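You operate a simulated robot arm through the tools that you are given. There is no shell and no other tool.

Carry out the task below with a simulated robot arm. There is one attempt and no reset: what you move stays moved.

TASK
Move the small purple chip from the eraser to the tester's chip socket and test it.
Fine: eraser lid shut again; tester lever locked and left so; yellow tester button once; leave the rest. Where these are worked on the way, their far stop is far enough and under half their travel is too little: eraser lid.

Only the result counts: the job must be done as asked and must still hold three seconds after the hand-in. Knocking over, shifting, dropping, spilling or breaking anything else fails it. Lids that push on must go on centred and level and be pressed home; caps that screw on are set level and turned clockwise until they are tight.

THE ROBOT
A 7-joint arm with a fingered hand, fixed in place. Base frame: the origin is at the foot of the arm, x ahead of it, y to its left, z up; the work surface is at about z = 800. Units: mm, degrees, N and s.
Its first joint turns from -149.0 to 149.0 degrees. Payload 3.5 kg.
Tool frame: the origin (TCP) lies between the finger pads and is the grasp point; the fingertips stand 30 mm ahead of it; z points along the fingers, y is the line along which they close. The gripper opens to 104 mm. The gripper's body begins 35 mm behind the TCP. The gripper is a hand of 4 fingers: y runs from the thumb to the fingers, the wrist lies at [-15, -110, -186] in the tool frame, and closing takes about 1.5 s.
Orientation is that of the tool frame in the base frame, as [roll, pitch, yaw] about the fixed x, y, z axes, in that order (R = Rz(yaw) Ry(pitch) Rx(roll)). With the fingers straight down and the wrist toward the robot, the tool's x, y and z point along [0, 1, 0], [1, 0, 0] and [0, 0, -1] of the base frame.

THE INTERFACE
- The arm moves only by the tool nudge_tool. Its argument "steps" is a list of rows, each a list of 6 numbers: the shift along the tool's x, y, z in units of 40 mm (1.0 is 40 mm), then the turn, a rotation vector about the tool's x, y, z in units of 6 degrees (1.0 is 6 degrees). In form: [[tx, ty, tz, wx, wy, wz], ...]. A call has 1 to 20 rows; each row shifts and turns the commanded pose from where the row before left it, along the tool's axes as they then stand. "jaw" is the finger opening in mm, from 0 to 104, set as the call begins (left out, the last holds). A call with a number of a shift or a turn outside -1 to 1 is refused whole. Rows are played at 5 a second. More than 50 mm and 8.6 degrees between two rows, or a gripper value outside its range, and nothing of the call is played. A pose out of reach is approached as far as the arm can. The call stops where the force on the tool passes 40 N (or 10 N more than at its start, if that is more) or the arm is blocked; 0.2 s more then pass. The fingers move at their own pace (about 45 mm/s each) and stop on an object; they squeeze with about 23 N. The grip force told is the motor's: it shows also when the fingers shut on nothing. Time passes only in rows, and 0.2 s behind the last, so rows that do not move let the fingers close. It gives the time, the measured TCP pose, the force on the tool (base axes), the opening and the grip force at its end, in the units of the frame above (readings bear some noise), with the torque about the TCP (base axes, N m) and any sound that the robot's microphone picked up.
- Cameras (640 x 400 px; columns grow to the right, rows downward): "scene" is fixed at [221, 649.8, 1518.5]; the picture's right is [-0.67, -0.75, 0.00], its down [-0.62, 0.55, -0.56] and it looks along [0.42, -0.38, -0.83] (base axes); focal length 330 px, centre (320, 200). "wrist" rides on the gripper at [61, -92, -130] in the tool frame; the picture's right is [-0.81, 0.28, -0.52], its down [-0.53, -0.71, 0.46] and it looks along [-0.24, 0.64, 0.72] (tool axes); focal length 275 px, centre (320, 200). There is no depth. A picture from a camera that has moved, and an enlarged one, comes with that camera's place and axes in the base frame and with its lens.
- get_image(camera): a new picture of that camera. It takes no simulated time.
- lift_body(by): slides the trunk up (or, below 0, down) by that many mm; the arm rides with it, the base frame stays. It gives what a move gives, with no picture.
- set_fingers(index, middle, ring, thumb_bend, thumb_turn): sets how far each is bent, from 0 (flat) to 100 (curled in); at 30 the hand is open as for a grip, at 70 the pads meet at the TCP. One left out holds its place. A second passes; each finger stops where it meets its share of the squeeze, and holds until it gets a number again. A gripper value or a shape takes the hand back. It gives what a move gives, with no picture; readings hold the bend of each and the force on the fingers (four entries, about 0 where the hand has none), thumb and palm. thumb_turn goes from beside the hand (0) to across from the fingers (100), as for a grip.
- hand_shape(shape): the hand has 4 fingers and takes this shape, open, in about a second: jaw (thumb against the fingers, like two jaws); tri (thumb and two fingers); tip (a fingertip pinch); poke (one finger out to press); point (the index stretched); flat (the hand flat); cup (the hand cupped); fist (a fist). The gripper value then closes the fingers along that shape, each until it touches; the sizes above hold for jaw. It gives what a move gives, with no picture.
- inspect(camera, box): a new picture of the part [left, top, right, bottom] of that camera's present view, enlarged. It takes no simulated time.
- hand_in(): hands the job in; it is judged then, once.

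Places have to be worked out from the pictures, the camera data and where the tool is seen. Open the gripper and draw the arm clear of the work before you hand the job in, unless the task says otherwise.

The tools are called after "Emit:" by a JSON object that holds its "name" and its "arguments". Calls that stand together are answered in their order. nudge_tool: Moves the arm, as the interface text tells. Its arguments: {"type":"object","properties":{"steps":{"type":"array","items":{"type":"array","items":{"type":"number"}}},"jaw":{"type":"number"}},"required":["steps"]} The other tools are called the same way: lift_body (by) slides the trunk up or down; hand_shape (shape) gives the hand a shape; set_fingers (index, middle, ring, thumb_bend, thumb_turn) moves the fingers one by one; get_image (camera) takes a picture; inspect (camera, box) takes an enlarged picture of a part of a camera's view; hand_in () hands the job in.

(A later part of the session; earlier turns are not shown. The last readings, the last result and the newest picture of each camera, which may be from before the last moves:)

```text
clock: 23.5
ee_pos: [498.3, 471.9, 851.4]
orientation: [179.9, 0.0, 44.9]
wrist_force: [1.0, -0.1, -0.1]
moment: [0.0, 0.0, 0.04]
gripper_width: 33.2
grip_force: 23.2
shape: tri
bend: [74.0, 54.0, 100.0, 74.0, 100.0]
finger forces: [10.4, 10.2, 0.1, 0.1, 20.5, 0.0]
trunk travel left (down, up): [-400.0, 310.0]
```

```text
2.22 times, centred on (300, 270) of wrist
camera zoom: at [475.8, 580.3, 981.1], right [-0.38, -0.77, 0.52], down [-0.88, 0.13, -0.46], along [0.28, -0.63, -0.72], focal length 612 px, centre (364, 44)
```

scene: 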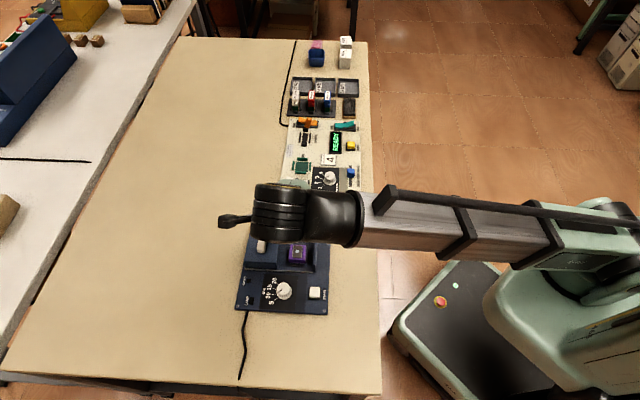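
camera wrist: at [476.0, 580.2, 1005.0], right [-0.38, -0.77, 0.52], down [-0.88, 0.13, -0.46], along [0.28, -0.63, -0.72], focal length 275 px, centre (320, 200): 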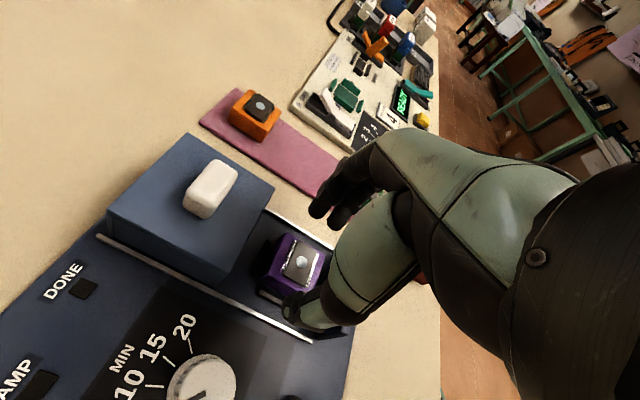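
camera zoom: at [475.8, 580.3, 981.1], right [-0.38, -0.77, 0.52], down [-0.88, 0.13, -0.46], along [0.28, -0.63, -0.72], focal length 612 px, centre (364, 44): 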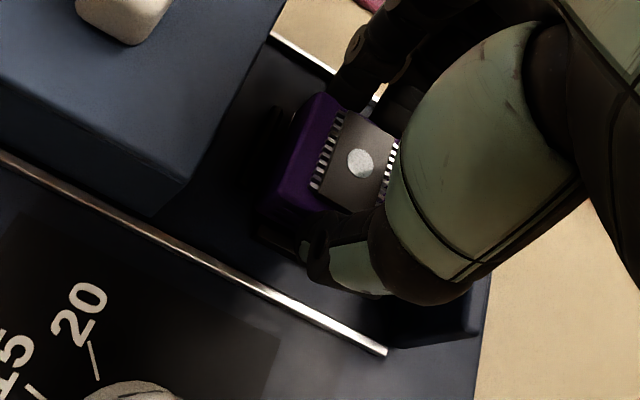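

A firm, balanced grip (10/10/20 N, 33 mm). I lift slowly and check the hold.

Emit:
{"name": "nudge_tool", "arguments": {"steps": [[0, 0, -0.15, 0, 0, 0], [0, 0, -0.25, 0, 0, 0], [0, 0, -0.5, 0, 0, 0], [0, 0, -0.5, 0, 0, 0], [0, 0, -0.6, 0, 0, 0], [0, 0, -0.6, 0, 0, 0], [0, 0, -0.4, 0, 0, 0], [0, 0, 0, 0, 0, 0]]}}

Emit:
{"name": "get_image", "arguments": {"camera": "wrist"}}

Emit:
{"name": "inspect", "arguments": {"camera": "wrist", "box": [220, 180, 380, 360]}}

```text
clock: 25.3
ee_pos: [498.6, 470.5, 972.5]
orientation: [179.9, 0.0, 45.0]
wrist_force: [0.4, 0.7, -1.0]
moment: [0.0, 0.03, 0.0]
gripper_width: 33.0
grip_force: 23.2
shape: tri
bend: [74.0, 54.0, 100.0, 74.0, 100.0]
finger forces: [10.4, 10.2, 0.1, 0.1, 20.6, 0.1]
trunk travel left (down, up): [-400.0, 310.0]
```

```text
taken
camera wrist: at [475.8, 579.9, 1101.5], right [-0.38, -0.77, 0.52], down [-0.88, 0.13, -0.46], along [0.28, -0.63, -0.72], focal length 275 px, centre (320, 200)
```

wrist: 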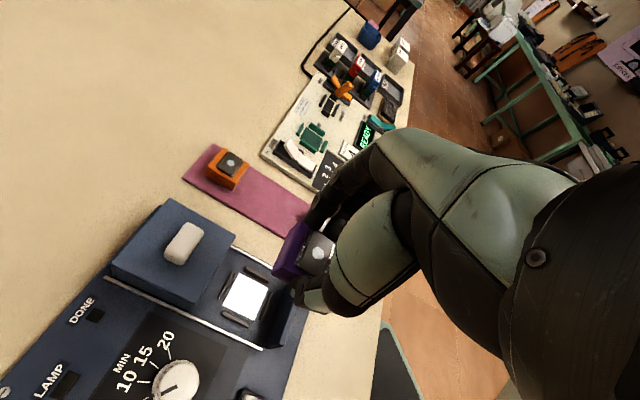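

```text
2.22 times, centred on (300, 270) of wrist
camera zoom: at [475.8, 579.9, 1101.5], right [-0.38, -0.77, 0.52], down [-0.88, 0.13, -0.46], along [0.28, -0.63, -0.72], focal length 612 px, centre (364, 44)
```

zoom: 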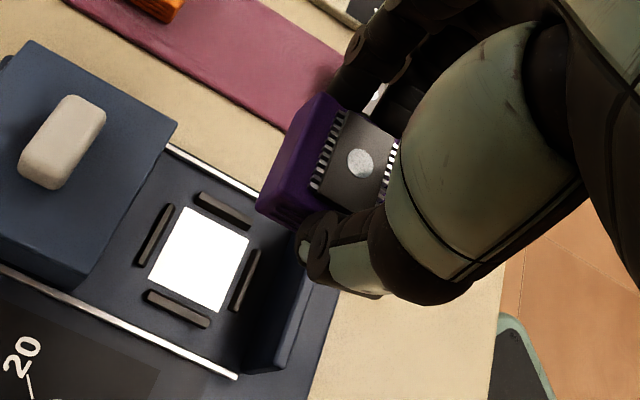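

The chip is held steady and the pocket is empty. The socket centre estimates to about (695, 293); I carry the chip over at height and look.

Emit:
{"name": "nudge_tool", "arguments": {"steps": [[0.04, 0.5, -0.2, 0, 0, 0], [0.04, 0.7, 0, 0, 0, 0], [0.04, 0.8, 0, 0, 0, 0], [0.04, 0.8, 0, 0, 0, 0], [0.04, 0.8, 0, 0, 0, 0], [0.04, 0.8, 0, 0, 0, 0], [0.04, 0.8, 0, 0, 0, 0], [0.04, 0.8, 0, 0, 0, 0], [0, 0.6, 0, 0, 0, 0], [0, 0, 0, 0, 0, 0]]}}

Emit:
{"name": "get_image", "arguments": {"camera": "scene"}}

Emit:
{"name": "get_image", "arguments": {"camera": "wrist"}}

Emit:
{"name": "inspect", "arguments": {"camera": "wrist", "box": [140, 180, 360, 400]}}

```text
clock: 27.5
ee_pos: [693.1, 293.1, 978.6]
orientation: [-179.9, 0.0, 45.0]
wrist_force: [0.7, -0.1, 0.0]
moment: [0.0, 0.01, 0.0]
gripper_width: 32.6
grip_force: 22.9
shape: tri
bend: [74.0, 54.0, 100.0, 74.0, 100.0]
finger forces: [10.5, 10.3, 0.0, 0.1, 20.7, 0.0]
trunk travel left (down, up): [-400.0, 310.0]
```

```text
taken
```

scene: 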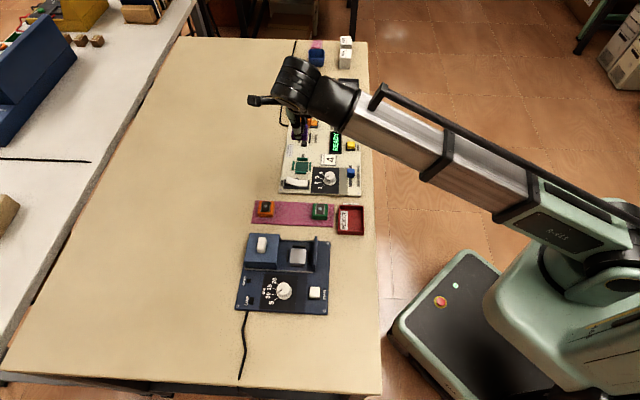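

```text
taken
camera wrist: at [671.6, 402.1, 1108.9], right [-0.38, -0.77, 0.52], down [-0.88, 0.13, -0.46], along [0.28, -0.63, -0.72], focal length 275 px, centre (320, 200)
```

wrist: 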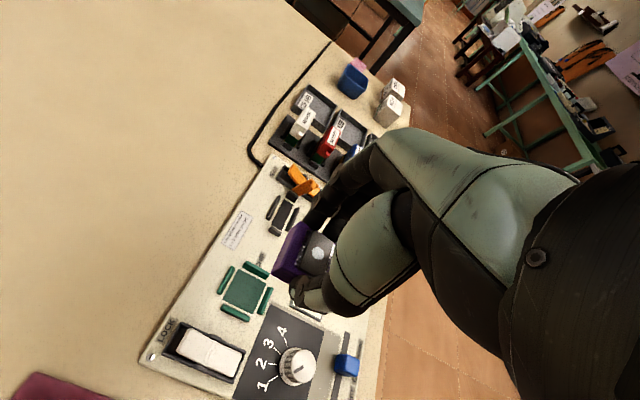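

```text
1.82 times, centred on (250, 290) of wrist
camera zoom: at [671.6, 402.1, 1108.9], right [-0.38, -0.77, 0.52], down [-0.88, 0.13, -0.46], along [0.28, -0.63, -0.72], focal length 500 px, centre (447, 36)
```

zoom: 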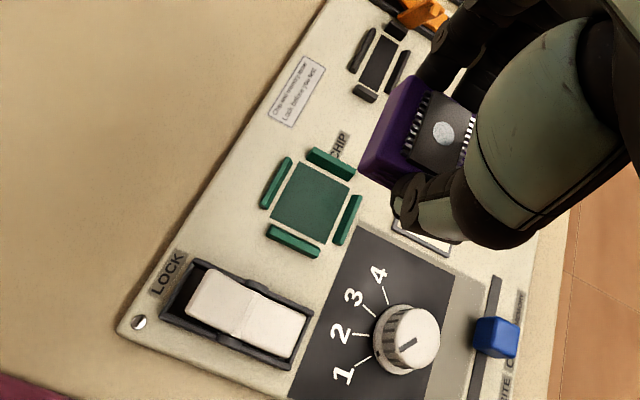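

Both views show the socket clearly. I zoom in for accurate corners in each camera.

Emit:
{"name": "inspect", "arguments": {"camera": "wrist", "box": [205, 245, 285, 325]}}

Emit:
{"name": "inspect", "arguments": {"camera": "scene", "box": [282, 148, 322, 178]}}

Emit:
{"name": "inspect", "arguments": {"camera": "scene", "box": [270, 80, 350, 150]}}

```text
5.00 times, centred on (245, 285) of wrist
camera zoom: at [671.6, 402.1, 1108.9], right [-0.38, -0.77, 0.52], down [-0.88, 0.13, -0.46], along [0.28, -0.63, -0.72], focal length 1376 px, centre (695, -225)
```

zoom: 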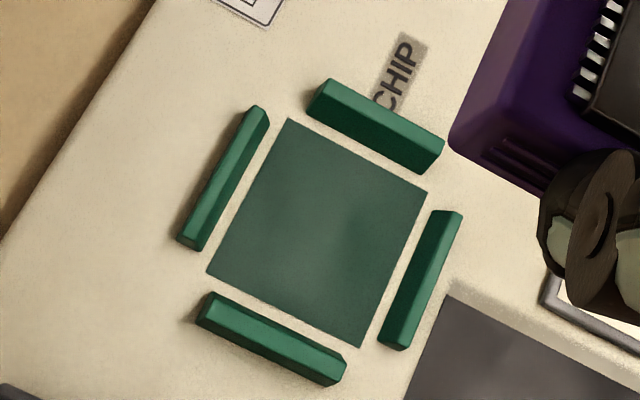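

```text
13.33 times, centred on (302, 163) of scene
camera zoom: at [221.0, 649.8, 1518.5], right [-0.67, -0.75, 0.0], down [-0.62, 0.55, -0.56], along [0.42, -0.38, -0.83], focal length 4405 px, centre (560, 693)
```

zoom: 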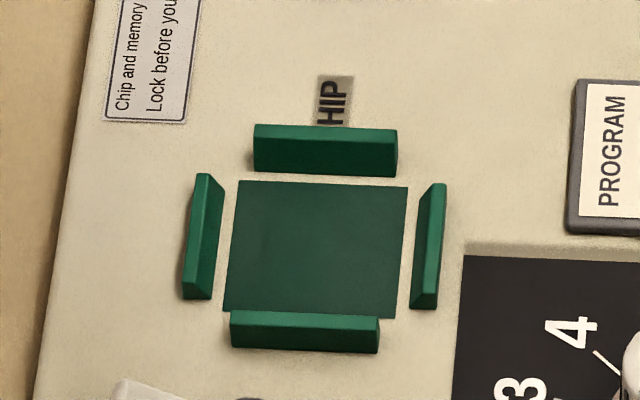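

```text
5.71 times, centred on (310, 115) of scene
camera zoom: at [221.0, 649.8, 1518.5], right [-0.67, -0.75, 0.0], down [-0.62, 0.55, -0.56], along [0.42, -0.38, -0.83], focal length 1888 px, centre (377, 686)
```

zoom: 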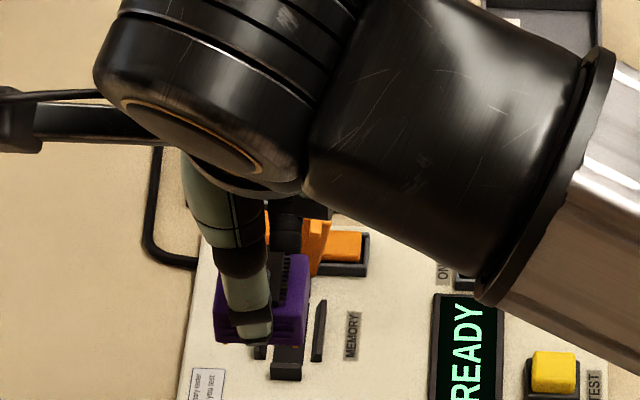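

The socket centre works out to about (699, 292.5) at panel z ≈ 812 with rib tops near 820, square at 45°. I check the empty eraser pocket's floor height from the scene view to learn the chip's height.

Emit:
{"name": "inspect", "arguments": {"camera": "scene", "box": [275, 235, 325, 275]}}

Emit:
{"name": "inspect", "arguments": {"camera": "wrist", "box": [260, 200, 350, 320]}}

```text
10.00 times, centred on (300, 255) of scene
camera zoom: at [221.0, 649.8, 1518.5], right [-0.67, -0.75, 0.0], down [-0.62, 0.55, -0.56], along [0.42, -0.38, -0.83], focal length 3304 px, centre (520, -350)
```

zoom: 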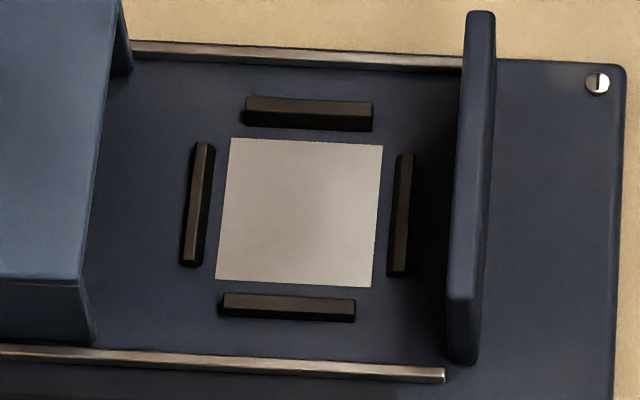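

```text
3.33 times, centred on (305, 260) of wrist
camera zoom: at [671.6, 402.1, 1108.9], right [-0.38, -0.77, 0.52], down [-0.88, 0.13, -0.46], along [0.28, -0.63, -0.72], focal length 918 px, centre (370, 0)
```

zoom: 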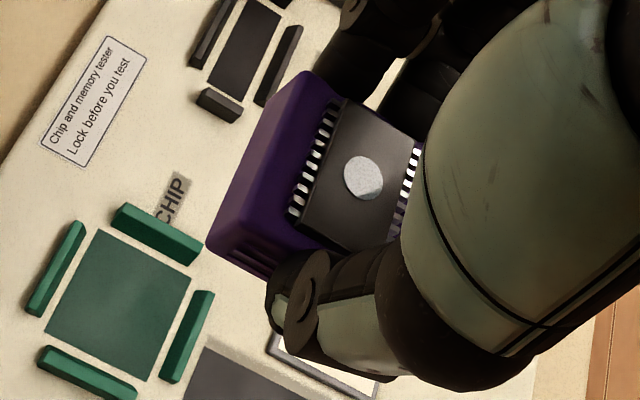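

The pocket floor and socket floor are both near 812, so the chip should seat at TCP z ≈ 851 as in the eraser. I shift to the aligned position and descend to z ≈ 890 to recheck.

Emit:
{"name": "nudge_tool", "arguments": {"steps": [[0.103, 0.138, 0, 0, 0, 0], [0, 0, 0.55, 0, 0, 0], [0, 0, 0.55, 0, 0, 0], [0, 0, 0.55, 0, 0, 0], [0, 0, 0.55, 0, 0, 0], [0, 0, 0, 0, 0, 0]]}}

Emit:
{"name": "get_image", "arguments": {"camera": "wrist"}}

Emit:
{"name": "inspect", "arguments": {"camera": "wrist", "box": [200, 190, 360, 350]}}

Emit:
{"name": "inspect", "arguments": {"camera": "scene", "box": [270, 120, 340, 190]}}

```text
clock: 28.9
ee_pos: [700.1, 293.0, 890.7]
orientation: [-180.0, 0.0, 45.0]
wrist_force: [-1.4, 0.3, 0.0]
moment: [0.0, -0.03, -0.02]
gripper_width: 32.6
grip_force: 23.1
shape: tri
bend: [74.0, 54.0, 100.0, 74.0, 100.0]
finger forces: [10.5, 10.3, 0.0, 0.1, 20.9, 0.0]
trunk travel left (down, up): [-400.0, 310.0]
```

```text
taken
camera wrist: at [678.1, 401.9, 1020.5], right [-0.38, -0.77, 0.52], down [-0.88, 0.13, -0.46], along [0.28, -0.63, -0.72], focal length 275 px, centre (320, 200)
```

wrist: 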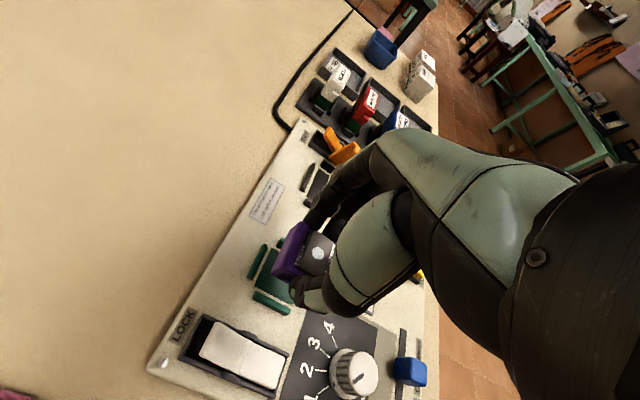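

```text
2.50 times, centred on (280, 270) of wrist
camera zoom: at [678.1, 401.9, 1020.5], right [-0.38, -0.77, 0.52], down [-0.88, 0.13, -0.46], along [0.28, -0.63, -0.72], focal length 688 px, centre (420, 25)
```

zoom: 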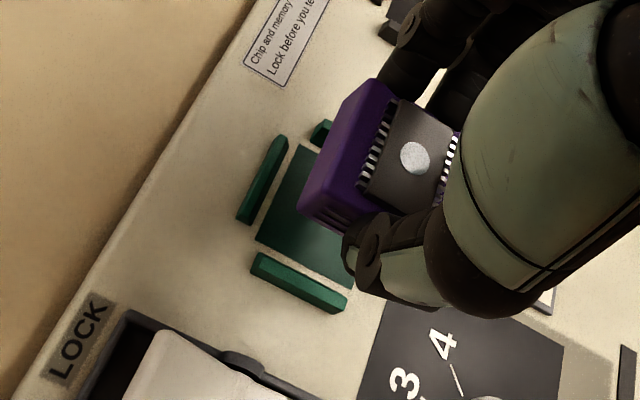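

```text
5.71 times, centred on (305, 155) of scene
camera zoom: at [221.0, 649.8, 1518.5], right [-0.67, -0.75, 0.0], down [-0.62, 0.55, -0.56], along [0.42, -0.38, -0.83], focal length 1888 px, centre (406, 457)
```

zoom: 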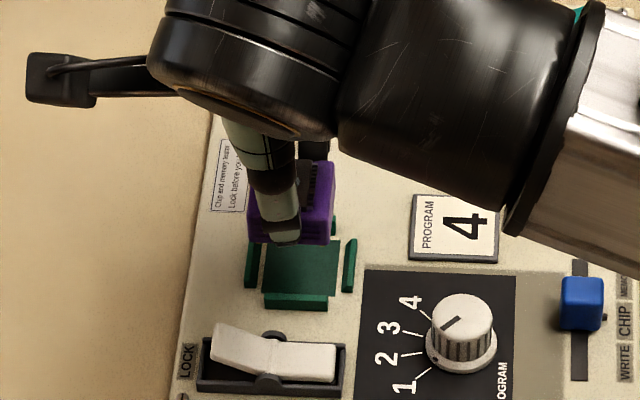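

Alignment looks consistent in both views. I descend to TCP z ≈ 864 (chip just above the ribs) and compare chip edges against the ribs.

Emit:
{"name": "nudge_tool", "arguments": {"steps": [[0, 0, 0.25, 0, 0, 0], [0, 0, 0.25, 0, 0, 0], [0, 0, 0.16, 0, 0, 0], [0, 0, 0, 0, 0, 0]]}}

Emit:
{"name": "inspect", "arguments": {"camera": "wrist", "box": [230, 190, 350, 310]}}

Emit:
{"name": "inspect", "arguments": {"camera": "scene", "box": [280, 130, 330, 180]}}

```text
clock: 29.9
ee_pos: [700.0, 292.4, 865.7]
orientation: [-180.0, 0.0, 45.1]
wrist_force: [-0.4, 0.4, -0.8]
moment: [-0.04, 0.01, -0.01]
gripper_width: 32.6
grip_force: 22.8
shape: tri
bend: [74.0, 54.0, 100.0, 74.0, 100.0]
finger forces: [10.5, 10.2, 0.1, 0.1, 20.7, 0.1]
trunk travel left (down, up): [-400.0, 310.0]
```

```text
3.33 times, centred on (290, 250) of wrist
camera zoom: at [678.0, 401.4, 994.5], right [-0.38, -0.77, 0.52], down [-0.88, 0.13, -0.46], along [0.28, -0.63, -0.72], focal length 918 px, centre (420, 33)
```

zoom: 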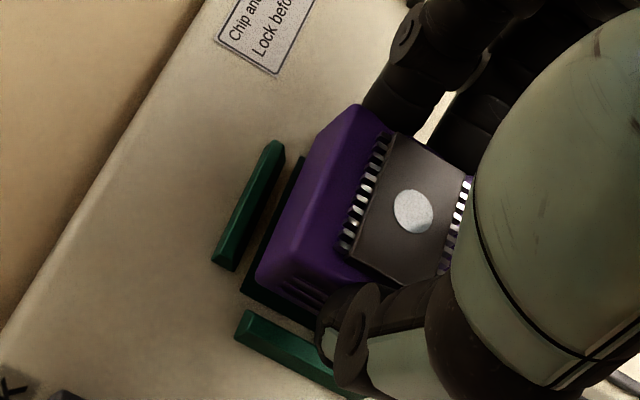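

```text
8.00 times, centred on (305, 155) of scene
camera zoom: at [221.0, 649.8, 1518.5], right [-0.67, -0.75, 0.0], down [-0.62, 0.55, -0.56], along [0.42, -0.38, -0.83], focal length 2643 px, centre (440, 560)
```

zoom: 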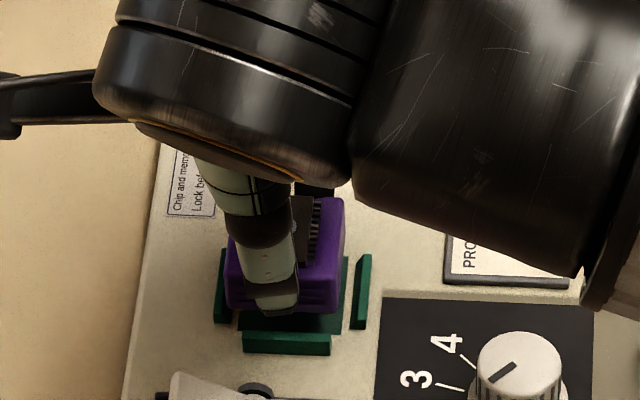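

The chip looks about 1 mm far in n and about 1.5 mm short in s relative to the socket. I apply that correction and lower to TCP z ≈ 856.

Emit:
{"name": "nudge_tool", "arguments": {"steps": [[-0.025, 0.035, 0, 0, 0, 0], [0, 0, 0.1, 0, 0, 0], [0, 0, 0.1, 0, 0, 0], [0, 0, 0.04, 0, 0, 0], [0, 0, 0, 0, 0, 0]]}}

Emit:
{"name": "inspect", "arguments": {"camera": "wrist", "box": [230, 190, 350, 310]}}

Emit:
{"name": "inspect", "arguments": {"camera": "scene", "box": [285, 145, 325, 185]}}

```text
clock: 31.1
ee_pos: [700.0, 291.2, 855.1]
orientation: [179.9, 0.0, 45.0]
wrist_force: [0.1, 0.0, 0.1]
moment: [0.01, 0.02, -0.01]
gripper_width: 32.7
grip_force: 22.7
shape: tri
bend: [74.0, 54.0, 100.0, 74.0, 100.0]
finger forces: [10.5, 10.2, 0.0, 0.0, 20.7, 0.0]
trunk travel left (down, up): [-400.0, 310.0]
```

```text
3.33 times, centred on (290, 250) of wrist
camera zoom: at [678.4, 399.7, 984.9], right [-0.38, -0.77, 0.52], down [-0.88, 0.13, -0.46], along [0.28, -0.63, -0.72], focal length 918 px, centre (420, 33)
```

zoom: 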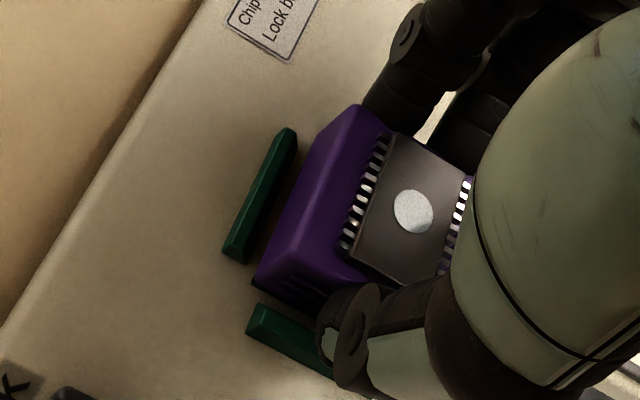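

```text
10.00 times, centred on (305, 165) of scene
camera zoom: at [221.0, 649.8, 1518.5], right [-0.67, -0.75, 0.0], down [-0.62, 0.55, -0.56], along [0.42, -0.38, -0.83], focal length 3304 px, centre (470, 550)
```

zoom: 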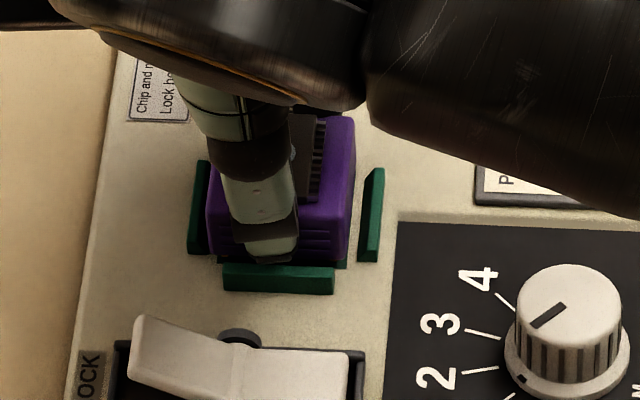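

Chip is nearly centred (about 1 mm too far out). I correct 0.8 mm and lower 3 mm gently, watching the force.

Emit:
{"name": "nudge_tool", "arguments": {"steps": [[-0.02, 0, 0, 0, 0, 0], [0, 0, 0.025, 0, 0, 0], [0, 0, 0.025, 0, 0, 0], [0, 0, 0.025, 0, 0, 0], [0, 0, 0, 0, 0, 0]]}}

Emit:
{"name": "inspect", "arguments": {"camera": "scene", "box": [285, 145, 325, 185]}}

```text
clock: 32.3
ee_pos: [700.8, 289.7, 851.8]
orientation: [-180.0, 0.0, 45.0]
wrist_force: [0.4, -0.2, 2.8]
moment: [-0.01, -0.04, 0.0]
gripper_width: 33.1
grip_force: 23.3
shape: tri
bend: [74.0, 54.0, 100.0, 74.0, 100.0]
finger forces: [10.6, 10.4, 0.0, 0.0, 21.1, 0.0]
trunk travel left (down, up): [-400.0, 310.0]
```

```text
10.00 times, centred on (305, 165) of scene
camera zoom: at [221.0, 649.8, 1518.5], right [-0.67, -0.75, 0.0], down [-0.62, 0.55, -0.56], along [0.42, -0.38, -0.83], focal length 3304 px, centre (470, 550)
```

zoom: 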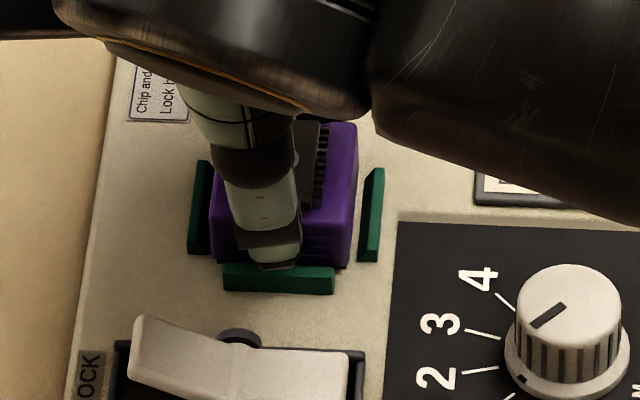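

A light upward force (2.8 N) shows contact with the floor. I press 1 mm more to confirm it is seated.

Emit:
{"name": "nudge_tool", "arguments": {"steps": [[0, 0, 0.025, 0, 0, 0], [0, 0, 0, 0, 0, 0]]}}

Emit:
{"name": "inspect", "arguments": {"camera": "scene", "box": [285, 145, 325, 185]}}

Emit:
{"name": "inspect", "arguments": {"camera": "wrist", "box": [230, 190, 350, 310]}}

```text
clock: 32.9
ee_pos: [699.8, 290.3, 852.4]
orientation: [180.0, -0.1, 45.0]
wrist_force: [0.6, 0.3, 9.4]
moment: [0.02, -0.03, -0.01]
gripper_width: 33.6
grip_force: 23.2
shape: tri
bend: [74.0, 54.0, 100.0, 74.0, 100.0]
finger forces: [11.3, 11.2, 0.0, 0.0, 22.1, 0.1]
trunk travel left (down, up): [-400.0, 310.0]
```

```text
10.00 times, centred on (305, 165) of scene
camera zoom: at [221.0, 649.8, 1518.5], right [-0.67, -0.75, 0.0], down [-0.62, 0.55, -0.56], along [0.42, -0.38, -0.83], focal length 3304 px, centre (470, 550)
```

zoom: 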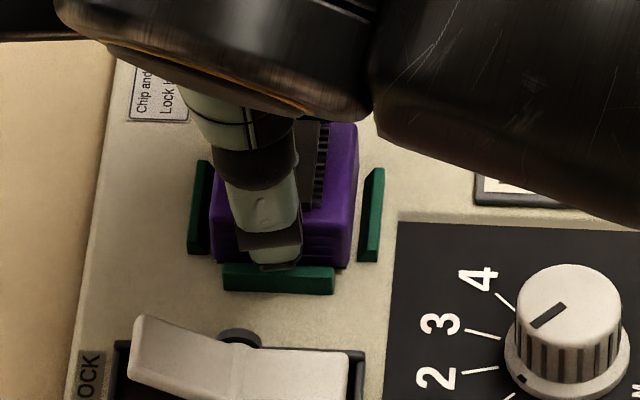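

```text
3.33 times, centred on (290, 250) of wrist
camera zoom: at [677.3, 399.1, 982.1], right [-0.38, -0.77, 0.52], down [-0.88, 0.13, -0.46], along [0.28, -0.63, -0.72], focal length 918 px, centre (420, 33)
```

zoom: 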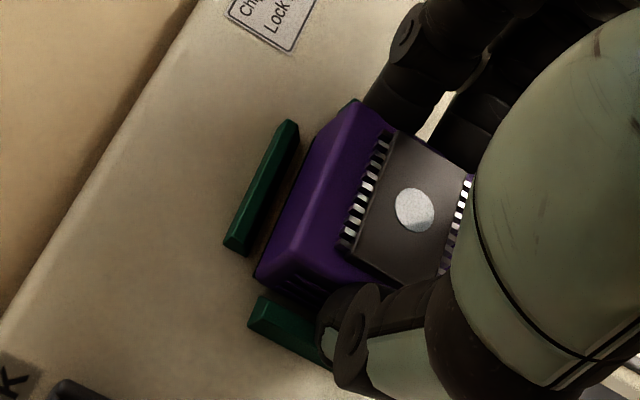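

Height 852 matches the seated height from the eraser, so the chip is on the socket floor between the ribs. I relieve the push, open, and rise.

Emit:
{"name": "nudge_tool", "arguments": {"steps": [[0, 0, -0.02, 0, 0, 0], [0, 0, 0, 0, 0, 0]]}}

Emit:
{"name": "nudge_tool", "arguments": {"steps": [[0, 0, 0, 0, 0, 0], [0, 0, 0, 0, 0, 0], [0, 0, 0, 0, 0, 0], [0, 0, 0, 0, 0, 0], [0, 0, -0.2, 0, 0, 0], [0, 0, -0.5, 0, 0, 0], [0, 0, -0.8, 0, 0, 0], [0, 0, -1, 0, 0, 0], [0, 0, -1, 0, 0, 0]], "jaw": 56}}

Emit:
{"name": "get_image", "arguments": {"camera": "wrist"}}

Emit:
{"name": "inspect", "arguments": {"camera": "wrist", "box": [180, 200, 320, 400]}}

Emit:
{"name": "inspect", "arguments": {"camera": "scene", "box": [280, 140, 330, 190]}}

```text
clock: 33.5
ee_pos: [699.5, 290.6, 853.6]
orientation: [-180.0, 0.0, 44.9]
wrist_force: [0.6, 0.3, 7.0]
moment: [-0.02, -0.06, 0.0]
gripper_width: 33.4
grip_force: 23.1
shape: tri
bend: [74.0, 54.0, 100.0, 74.0, 100.0]
finger forces: [11.4, 11.2, 0.0, 0.1, 22.0, 0.0]
trunk travel left (down, up): [-400.0, 310.0]
```

```text
clock: 35.5
ee_pos: [698.8, 290.9, 994.0]
orientation: [180.0, 0.1, 45.1]
wrist_force: [0.5, -0.8, 1.1]
moment: [0.0, -0.01, 0.0]
gripper_width: 55.7
grip_force: 0.0
shape: tri
bend: [74.0, 43.0, 99.0, 68.0, 100.0]
finger forces: [0.0, 0.0, 0.0, 0.1, 0.0, 0.1]
trunk travel left (down, up): [-400.0, 310.0]
```

```text
taken
camera wrist: at [676.8, 399.6, 1123.7], right [-0.38, -0.77, 0.52], down [-0.88, 0.13, -0.46], along [0.28, -0.63, -0.72], focal length 275 px, centre (320, 200)
```

wrist: 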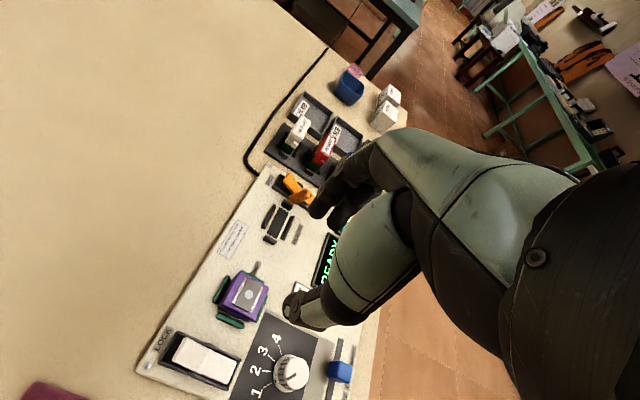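

```text
2.00 times, centred on (250, 300) of wrist
camera zoom: at [676.8, 399.6, 1123.7], right [-0.38, -0.77, 0.52], down [-0.88, 0.13, -0.46], along [0.28, -0.63, -0.72], focal length 551 px, centre (460, 0)
```

zoom: 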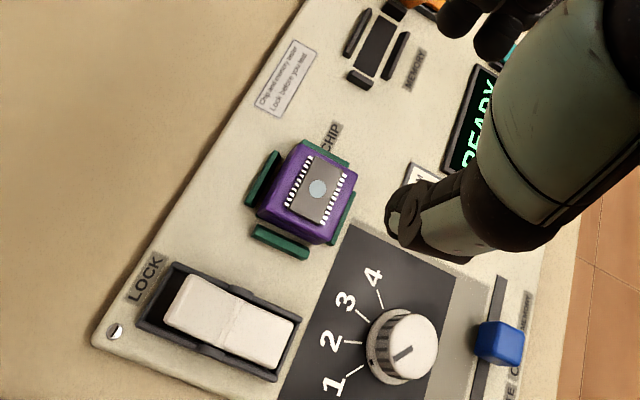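

```text
8.00 times, centred on (305, 165) of scene
camera zoom: at [221.0, 649.8, 1518.5], right [-0.67, -0.75, 0.0], down [-0.62, 0.55, -0.56], along [0.42, -0.38, -0.83], focal length 2643 px, centre (440, 480)
```

zoom: 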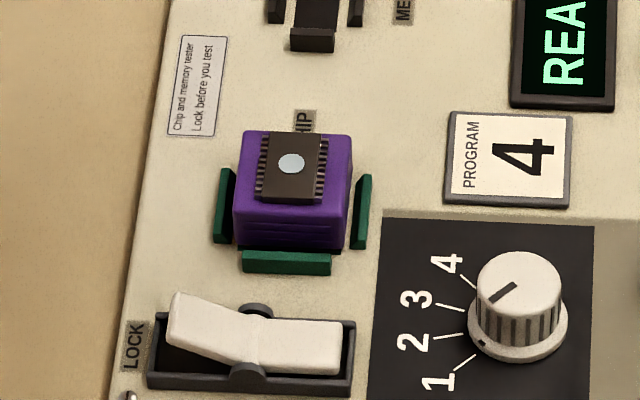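

Emit:
{"name": "inspect", "arguments": {"camera": "scene", "box": [292, 152, 318, 176]}}

Emit:
{"name": "inspect", "arguments": {"camera": "wrist", "box": [210, 255, 280, 335]}}

```text
16.00 times, centred on (305, 164) of scene
camera zoom: at [221.0, 649.8, 1518.5], right [-0.67, -0.75, 0.0], down [-0.62, 0.55, -0.56], along [0.42, -0.38, -0.83], focal length 5286 px, centre (560, 776)
```

zoom: 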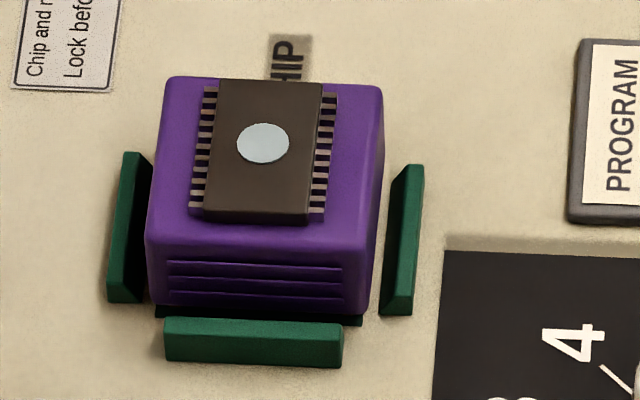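

```text
5.00 times, centred on (245, 295) of wrist
camera zoom: at [676.8, 399.6, 1123.7], right [-0.38, -0.77, 0.52], down [-0.88, 0.13, -0.46], along [0.28, -0.63, -0.72], focal length 1376 px, centre (695, -275)
```

zoom: 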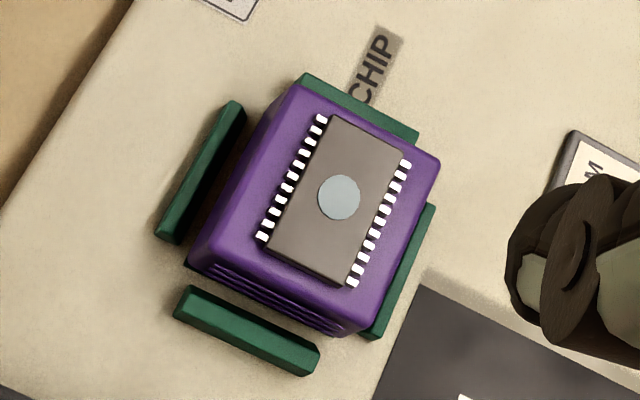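

Relative measurements show the chip is seated and centred within about 1 mm. Next I lock the lever by pressing its raised LOCK end (about (676, 362), z ≈ 834); I take the poke shape and turn the hand back.

Emit:
{"name": "hand_shape", "arguments": {"shape": "poke"}}

Emit:
{"name": "nudge_tool", "arguments": {"steps": [[0, -0.1, 0, 0, 0, -1], [0, 0, 0, 0, 0, -1], [0, 0, 0, 0, 0, -1], [0, 0, 0, 0, 0, -1], [0, 0, 0, 0, 0, -1], [0, 0, 0, 0, 0, -1], [0, 0, 0, 0, 0, -1], [0, 0, 0, 0, 0, -1], [0, 0, 0, 0, 0, -1], [0, 0, 0, 0, 0, -1], [0, 0, 0, 0, 0, -1], [0, 0, 0, 0, 0, -1], [0, 0, 0, 0, 0, -1], [0, 0, 0, 0, 0, -1], [0, 0, 0, 0, 0, -1]]}}

Emit:
{"name": "get_image", "arguments": {"camera": "scene"}}

Emit:
{"name": "get_image", "arguments": {"camera": "wrist"}}

Emit:
{"name": "inspect", "arguments": {"camera": "scene", "box": [265, 70, 385, 200]}}

```text
clock: 36.4
ee_pos: [699.5, 291.2, 992.8]
orientation: [180.0, 0.0, 45.0]
wrist_force: [0.0, 0.5, 1.1]
moment: [-0.02, -0.01, 0.03]
gripper_width: 0.0
grip_force: 0.1
shape: poke
bend: [70.0, 70.0, 99.0, 100.0, 100.0]
finger forces: [0.0, 0.1, 0.0, 0.1, 0.0, 0.0]
trunk travel left (down, up): [-400.0, 310.0]
```

```text
clock: 39.6
ee_pos: [696.5, 292.7, 992.2]
orientation: [180.0, 0.0, 135.1]
wrist_force: [0.0, -0.4, 0.0]
moment: [-0.03, 0.02, 0.0]
gripper_width: 0.1
grip_force: 0.0
shape: poke
bend: [70.0, 70.0, 99.0, 100.0, 100.0]
finger forces: [0.1, 0.1, 0.0, 0.1, 0.0, 0.0]
trunk travel left (down, up): [-400.0, 310.0]
```

```text
taken
```

scene: 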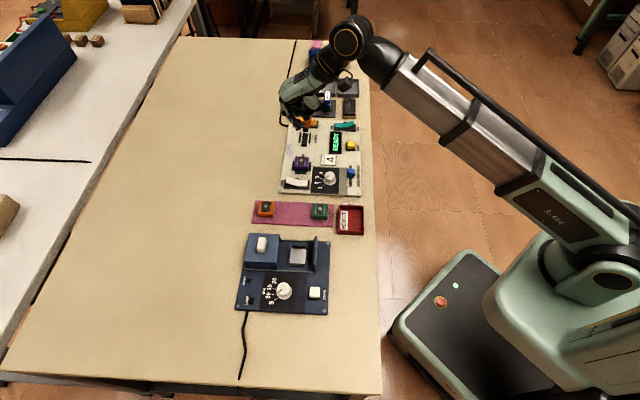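

```text
taken
camera wrist: at [588.2, 272.1, 1122.1], right [0.77, -0.38, 0.52], down [-0.13, -0.88, -0.46], along [0.63, 0.28, -0.72], focal length 275 px, centre (320, 200)
```

wrist: 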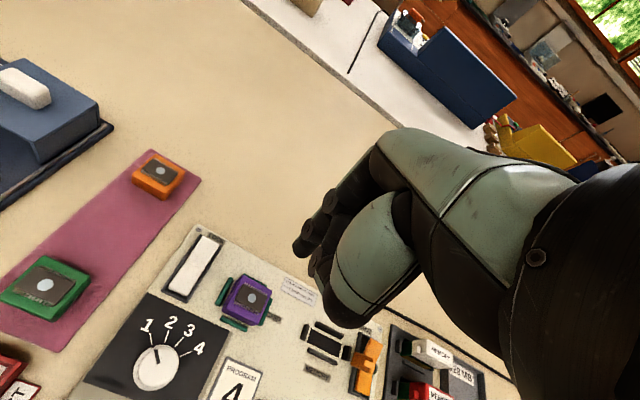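

```text
3.08 times, centred on (325, 135) of scene
camera zoom: at [221.0, 649.8, 1518.5], right [-0.67, -0.75, 0.0], down [-0.62, 0.55, -0.56], along [0.42, -0.38, -0.83], focal length 1016 px, centre (305, 400)
```

zoom: 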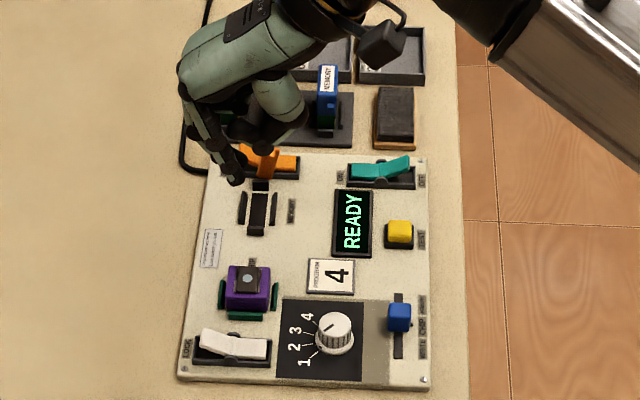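

I zoom on the poking finger to locate its tip relative to the TCP.

Emit:
{"name": "inspect", "arguments": {"camera": "scene", "box": [275, 75, 335, 135]}}

Emit:
{"name": "inspect", "arguments": {"camera": "wrist", "box": [150, 180, 420, 400]}}

```text
6.67 times, centred on (305, 105) of scene
camera zoom: at [221.0, 649.8, 1518.5], right [-0.67, -0.75, 0.0], down [-0.62, 0.55, -0.56], along [0.42, -0.38, -0.83], focal length 2202 px, centre (420, 833)
```

zoom: 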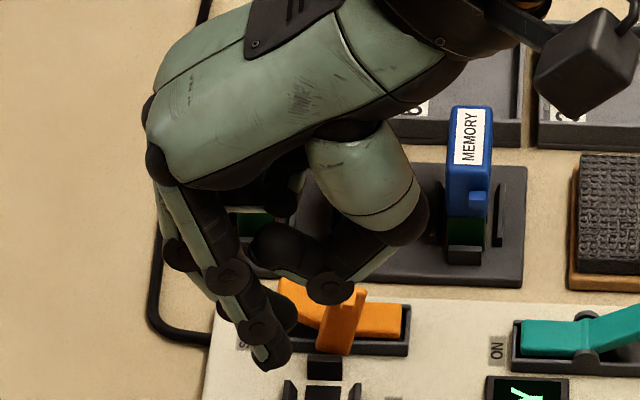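

```text
1.82 times, centred on (285, 290) of wrist
camera zoom: at [588.2, 272.1, 1122.1], right [0.77, -0.38, 0.52], down [-0.13, -0.88, -0.46], along [0.63, 0.28, -0.72], focal length 500 px, centre (384, 36)
```

zoom: 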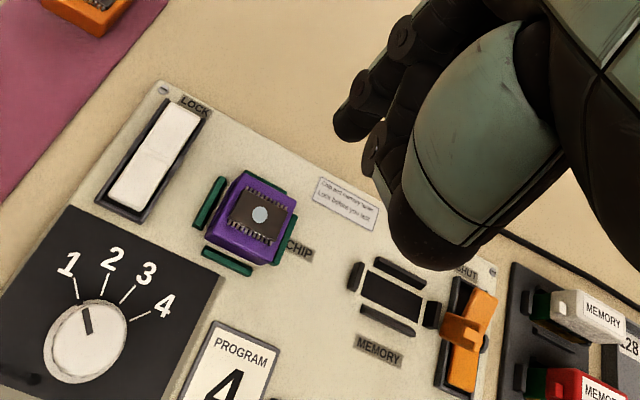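

Two fingers seem to point down. I curl the middle one fully so only the index presses, and check.

Emit:
{"name": "set_fingers", "arguments": {"index": 60, "middle": 100, "ring": 100}}

Emit:
{"name": "inspect", "arguments": {"camera": "scene", "box": [275, 75, 335, 135]}}

Emit:
{"name": "inspect", "arguments": {"camera": "wrist", "box": [250, 130, 420, 350]}}

```text
clock: 40.6
ee_pos: [697.6, 293.1, 992.6]
orientation: [180.0, 0.0, 135.0]
wrist_force: [0.8, 0.1, -0.3]
moment: [0.02, 0.01, 0.04]
gripper_width: 38.2
grip_force: 0.0
shape: fingers
bend: [60.0, 100.0, 100.0, 100.0, 100.0]
finger forces: [0.0, 0.0, 0.0, 0.0, 0.0, 0.1]
trunk travel left (down, up): [-400.0, 310.0]
```

```text
6.67 times, centred on (305, 105) of scene
camera zoom: at [221.0, 649.8, 1518.5], right [-0.67, -0.75, 0.0], down [-0.62, 0.55, -0.56], along [0.42, -0.38, -0.83], focal length 2202 px, centre (420, 833)
```

zoom: 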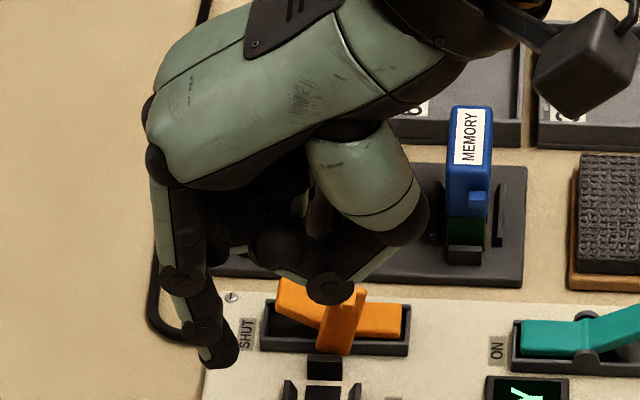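

```text
1.82 times, centred on (335, 240) of wrist
camera zoom: at [588.2, 272.3, 1122.1], right [0.77, -0.38, 0.52], down [-0.13, -0.88, -0.46], along [0.63, 0.28, -0.72], focal length 500 px, centre (293, 127)
```

zoom: 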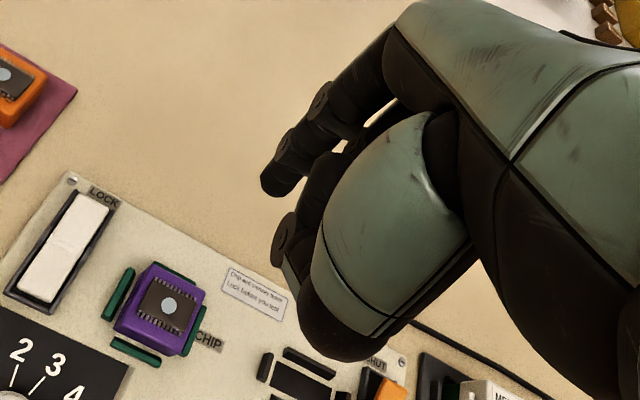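

Now only the index points down, its tip about (7, 17, 33) in the tool frame. I move it over the lever's raised LOCK end and descend to about 20 mm above it.

Emit:
{"name": "nudge_tool", "arguments": {"steps": [[0.71, 0.1225, 0, 0, 0, 0], [0.71, 0.1225, 0, 0, 0, 0], [0, 0, 0.8, 0, 0, 0], [0, 0, 0.8, 0, 0, 0], [0, 0, 0.8, 0, 0, 0], [0, 0, 0.2, 0, 0, 0], [0, 0, 0, 0, 0, 0]]}}

Emit:
{"name": "inspect", "arguments": {"camera": "scene", "box": [265, 130, 345, 200]}}

Emit:
{"name": "inspect", "arguments": {"camera": "wrist", "box": [200, 150, 400, 350]}}

```text
clock: 42.2
ee_pos: [664.9, 340.7, 888.2]
orientation: [179.9, -0.1, 135.0]
wrist_force: [0.8, 0.3, 0.9]
moment: [0.02, 0.01, 0.0]
gripper_width: 38.1
grip_force: 0.1
shape: fingers
bend: [60.0, 100.0, 100.0, 100.0, 100.0]
finger forces: [0.1, 0.0, 0.1, 0.1, 0.0, 0.0]
trunk travel left (down, up): [-400.0, 310.0]
```

```text
5.71 times, centred on (305, 165) of scene
camera zoom: at [221.0, 649.8, 1518.5], right [-0.67, -0.75, 0.0], down [-0.62, 0.55, -0.56], along [0.42, -0.38, -0.83], focal length 1888 px, centre (406, 400)
```

zoom: 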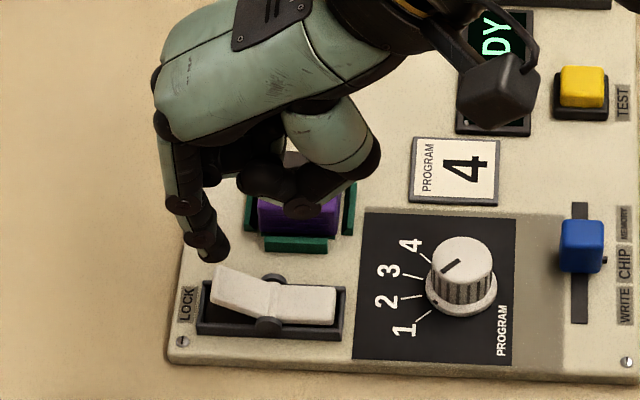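

```text
2.00 times, centred on (300, 250) of wrist
camera zoom: at [555.2, 320.0, 1018.2], right [0.77, -0.38, 0.52], down [-0.13, -0.88, -0.46], along [0.63, 0.28, -0.72], focal length 551 px, centre (360, 100)
```

zoom: 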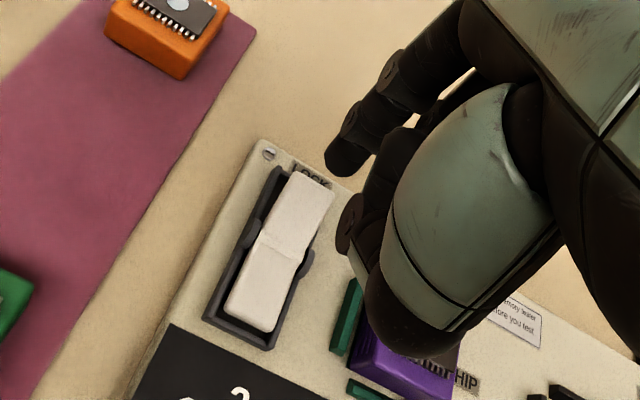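

The tip is at about (n 731, s 224), slightly too near the end. I shift 4 mm inward and press down in small steps.

Emit:
{"name": "nudge_tool", "arguments": {"steps": [[0.04, -0.1, 0, 0, 0, 0], [0, 0, 0.2, 0, 0, 0], [0, 0, 0.2, 0, 0, 0], [0, 0, 0.1, 0, 0, 0], [0, 0, 0.1, 0, 0, 0], [0, 0, 0, 0, 0, 0]]}}

Emit:
{"name": "inspect", "arguments": {"camera": "scene", "box": [265, 130, 345, 200]}}

Emit:
{"name": "inspect", "arguments": {"camera": "wrist", "box": [200, 150, 400, 350]}}

```text
clock: 43.6
ee_pos: [659.8, 339.3, 863.6]
orientation: [180.0, 0.0, 135.0]
wrist_force: [0.7, 0.2, 1.0]
moment: [0.02, -0.01, 0.02]
gripper_width: 37.9
grip_force: 0.6
shape: fingers
bend: [60.0, 100.0, 100.0, 100.0, 100.0]
finger forces: [1.1, 0.0, 0.1, 0.0, 0.1, 0.1]
trunk travel left (down, up): [-400.0, 310.0]
```

```text
5.71 times, centred on (305, 165) of scene
camera zoom: at [221.0, 649.8, 1518.5], right [-0.67, -0.75, 0.0], down [-0.62, 0.55, -0.56], along [0.42, -0.38, -0.83], focal length 1888 px, centre (406, 400)
```

zoom: 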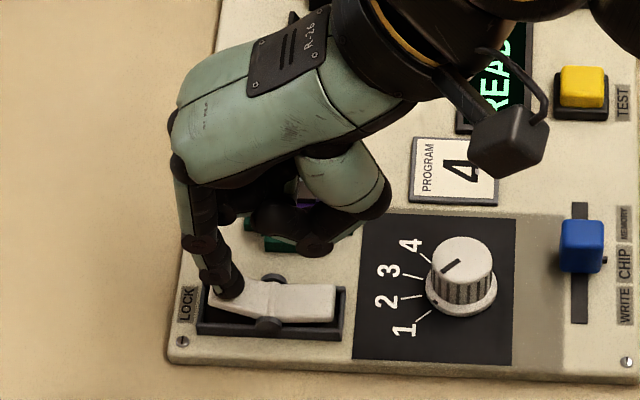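

```text
2.00 times, centred on (300, 250) of wrist
camera zoom: at [550.8, 317.8, 994.2], right [0.77, -0.38, 0.52], down [-0.13, -0.88, -0.46], along [0.63, 0.28, -0.72], focal length 551 px, centre (360, 100)
```

zoom: 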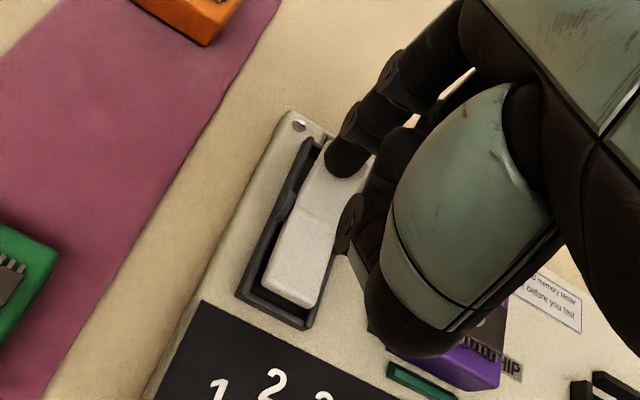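

Contact with the lever begins (index 1 N). I keep pressing down.

Emit:
{"name": "nudge_tool", "arguments": {"steps": [[0, 0, 0.075, 0, 0, 0], [0, 0, 0.075, 0, 0, 0], [0, 0, 0.075, 0, 0, 0], [0, 0, 0.075, 0, 0, 0], [0, 0, 0, 0, 0, 0]]}}

Emit:
{"name": "inspect", "arguments": {"camera": "scene", "box": [265, 130, 345, 200]}}

Emit:
{"name": "inspect", "arguments": {"camera": "wrist", "box": [200, 150, 400, 350]}}

```text
clock: 44.8
ee_pos: [660.3, 339.8, 855.3]
orientation: [179.6, 0.0, 134.9]
wrist_force: [1.6, 0.7, 28.0]
moment: [0.67, -0.32, -0.07]
gripper_width: 38.4
grip_force: 13.8
shape: fingers
bend: [60.0, 100.0, 100.0, 100.0, 100.0]
finger forces: [27.6, 0.0, 0.1, 0.1, 0.0, 0.1]
trunk travel left (down, up): [-400.0, 310.0]
```

```text
5.71 times, centred on (305, 165) of scene
camera zoom: at [221.0, 649.8, 1518.5], right [-0.67, -0.75, 0.0], down [-0.62, 0.55, -0.56], along [0.42, -0.38, -0.83], focal length 1888 px, centre (406, 400)
```

zoom: 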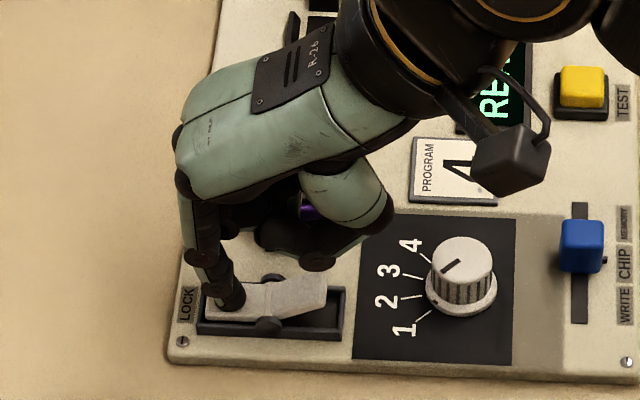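

```text
2.00 times, centred on (300, 250) of wrist
camera zoom: at [549.6, 317.2, 984.3], right [0.77, -0.38, 0.52], down [-0.13, -0.88, -0.46], along [0.63, 0.29, -0.72], focal length 551 px, centre (360, 100)
```

zoom: 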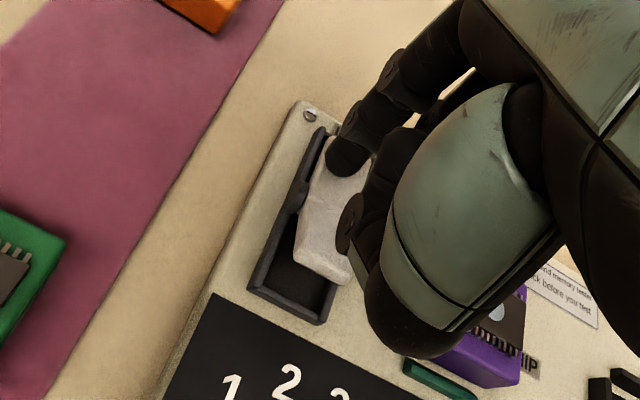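

The lever has tipped over (right end up, LOCK end down, firm stop at 28 N). I rise and check that it stays.

Emit:
{"name": "nudge_tool", "arguments": {"steps": [[0, 0, -0.2, 0, 0, 0], [0, 0, -0.4, 0, 0, 0], [0, 0, -0.8, 0, 0, 0], [0, 0, -1, 0, 0, 0], [0, 0, -1, 0, 0, 0], [0, 0, 0, 0, 0, 0]]}}

Emit:
{"name": "get_image", "arguments": {"camera": "scene"}}

Emit:
{"name": "inspect", "arguments": {"camera": "scene", "box": [270, 110, 370, 200]}}

Emit:
{"name": "get_image", "arguments": {"camera": "wrist"}}

```text
clock: 46.2
ee_pos: [658.9, 338.9, 989.6]
orientation: [-180.0, 0.0, 135.0]
wrist_force: [0.3, 0.6, 0.2]
moment: [-0.02, 0.02, 0.0]
gripper_width: 38.1
grip_force: 0.1
shape: fingers
bend: [60.0, 100.0, 100.0, 100.0, 100.0]
finger forces: [0.0, 0.1, 0.1, 0.0, 0.0, 0.0]
trunk travel left (down, up): [-400.0, 310.0]
```

```text
taken
```

scene: 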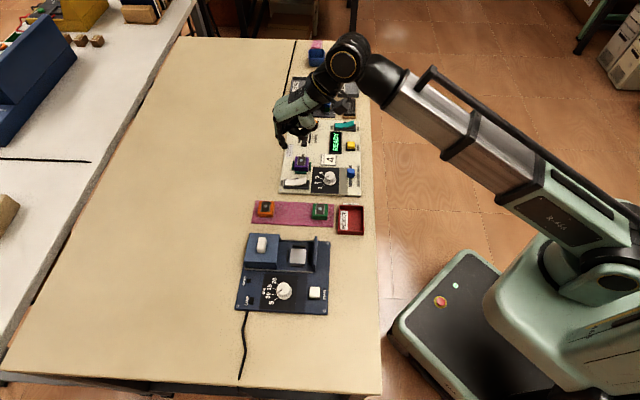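

```text
4.44 times, centred on (320, 155) of scene
camera zoom: at [221.0, 649.8, 1518.5], right [-0.67, -0.75, 0.0], down [-0.62, 0.55, -0.56], along [0.42, -0.38, -0.83], focal length 1468 px, centre (320, 400)
```

zoom: 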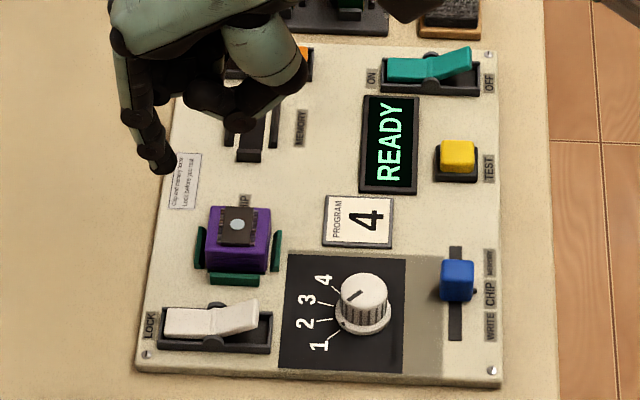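

```text
taken
camera wrist: at [550.4, 317.9, 1119.0], right [0.77, -0.38, 0.52], down [-0.13, -0.88, -0.46], along [0.63, 0.28, -0.72], focal length 275 px, centre (320, 200)
```

wrist: 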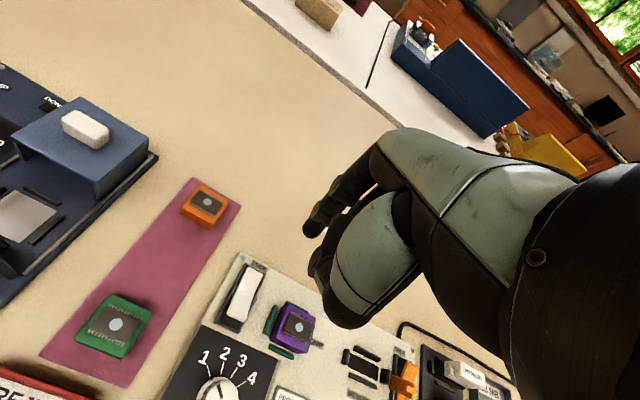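

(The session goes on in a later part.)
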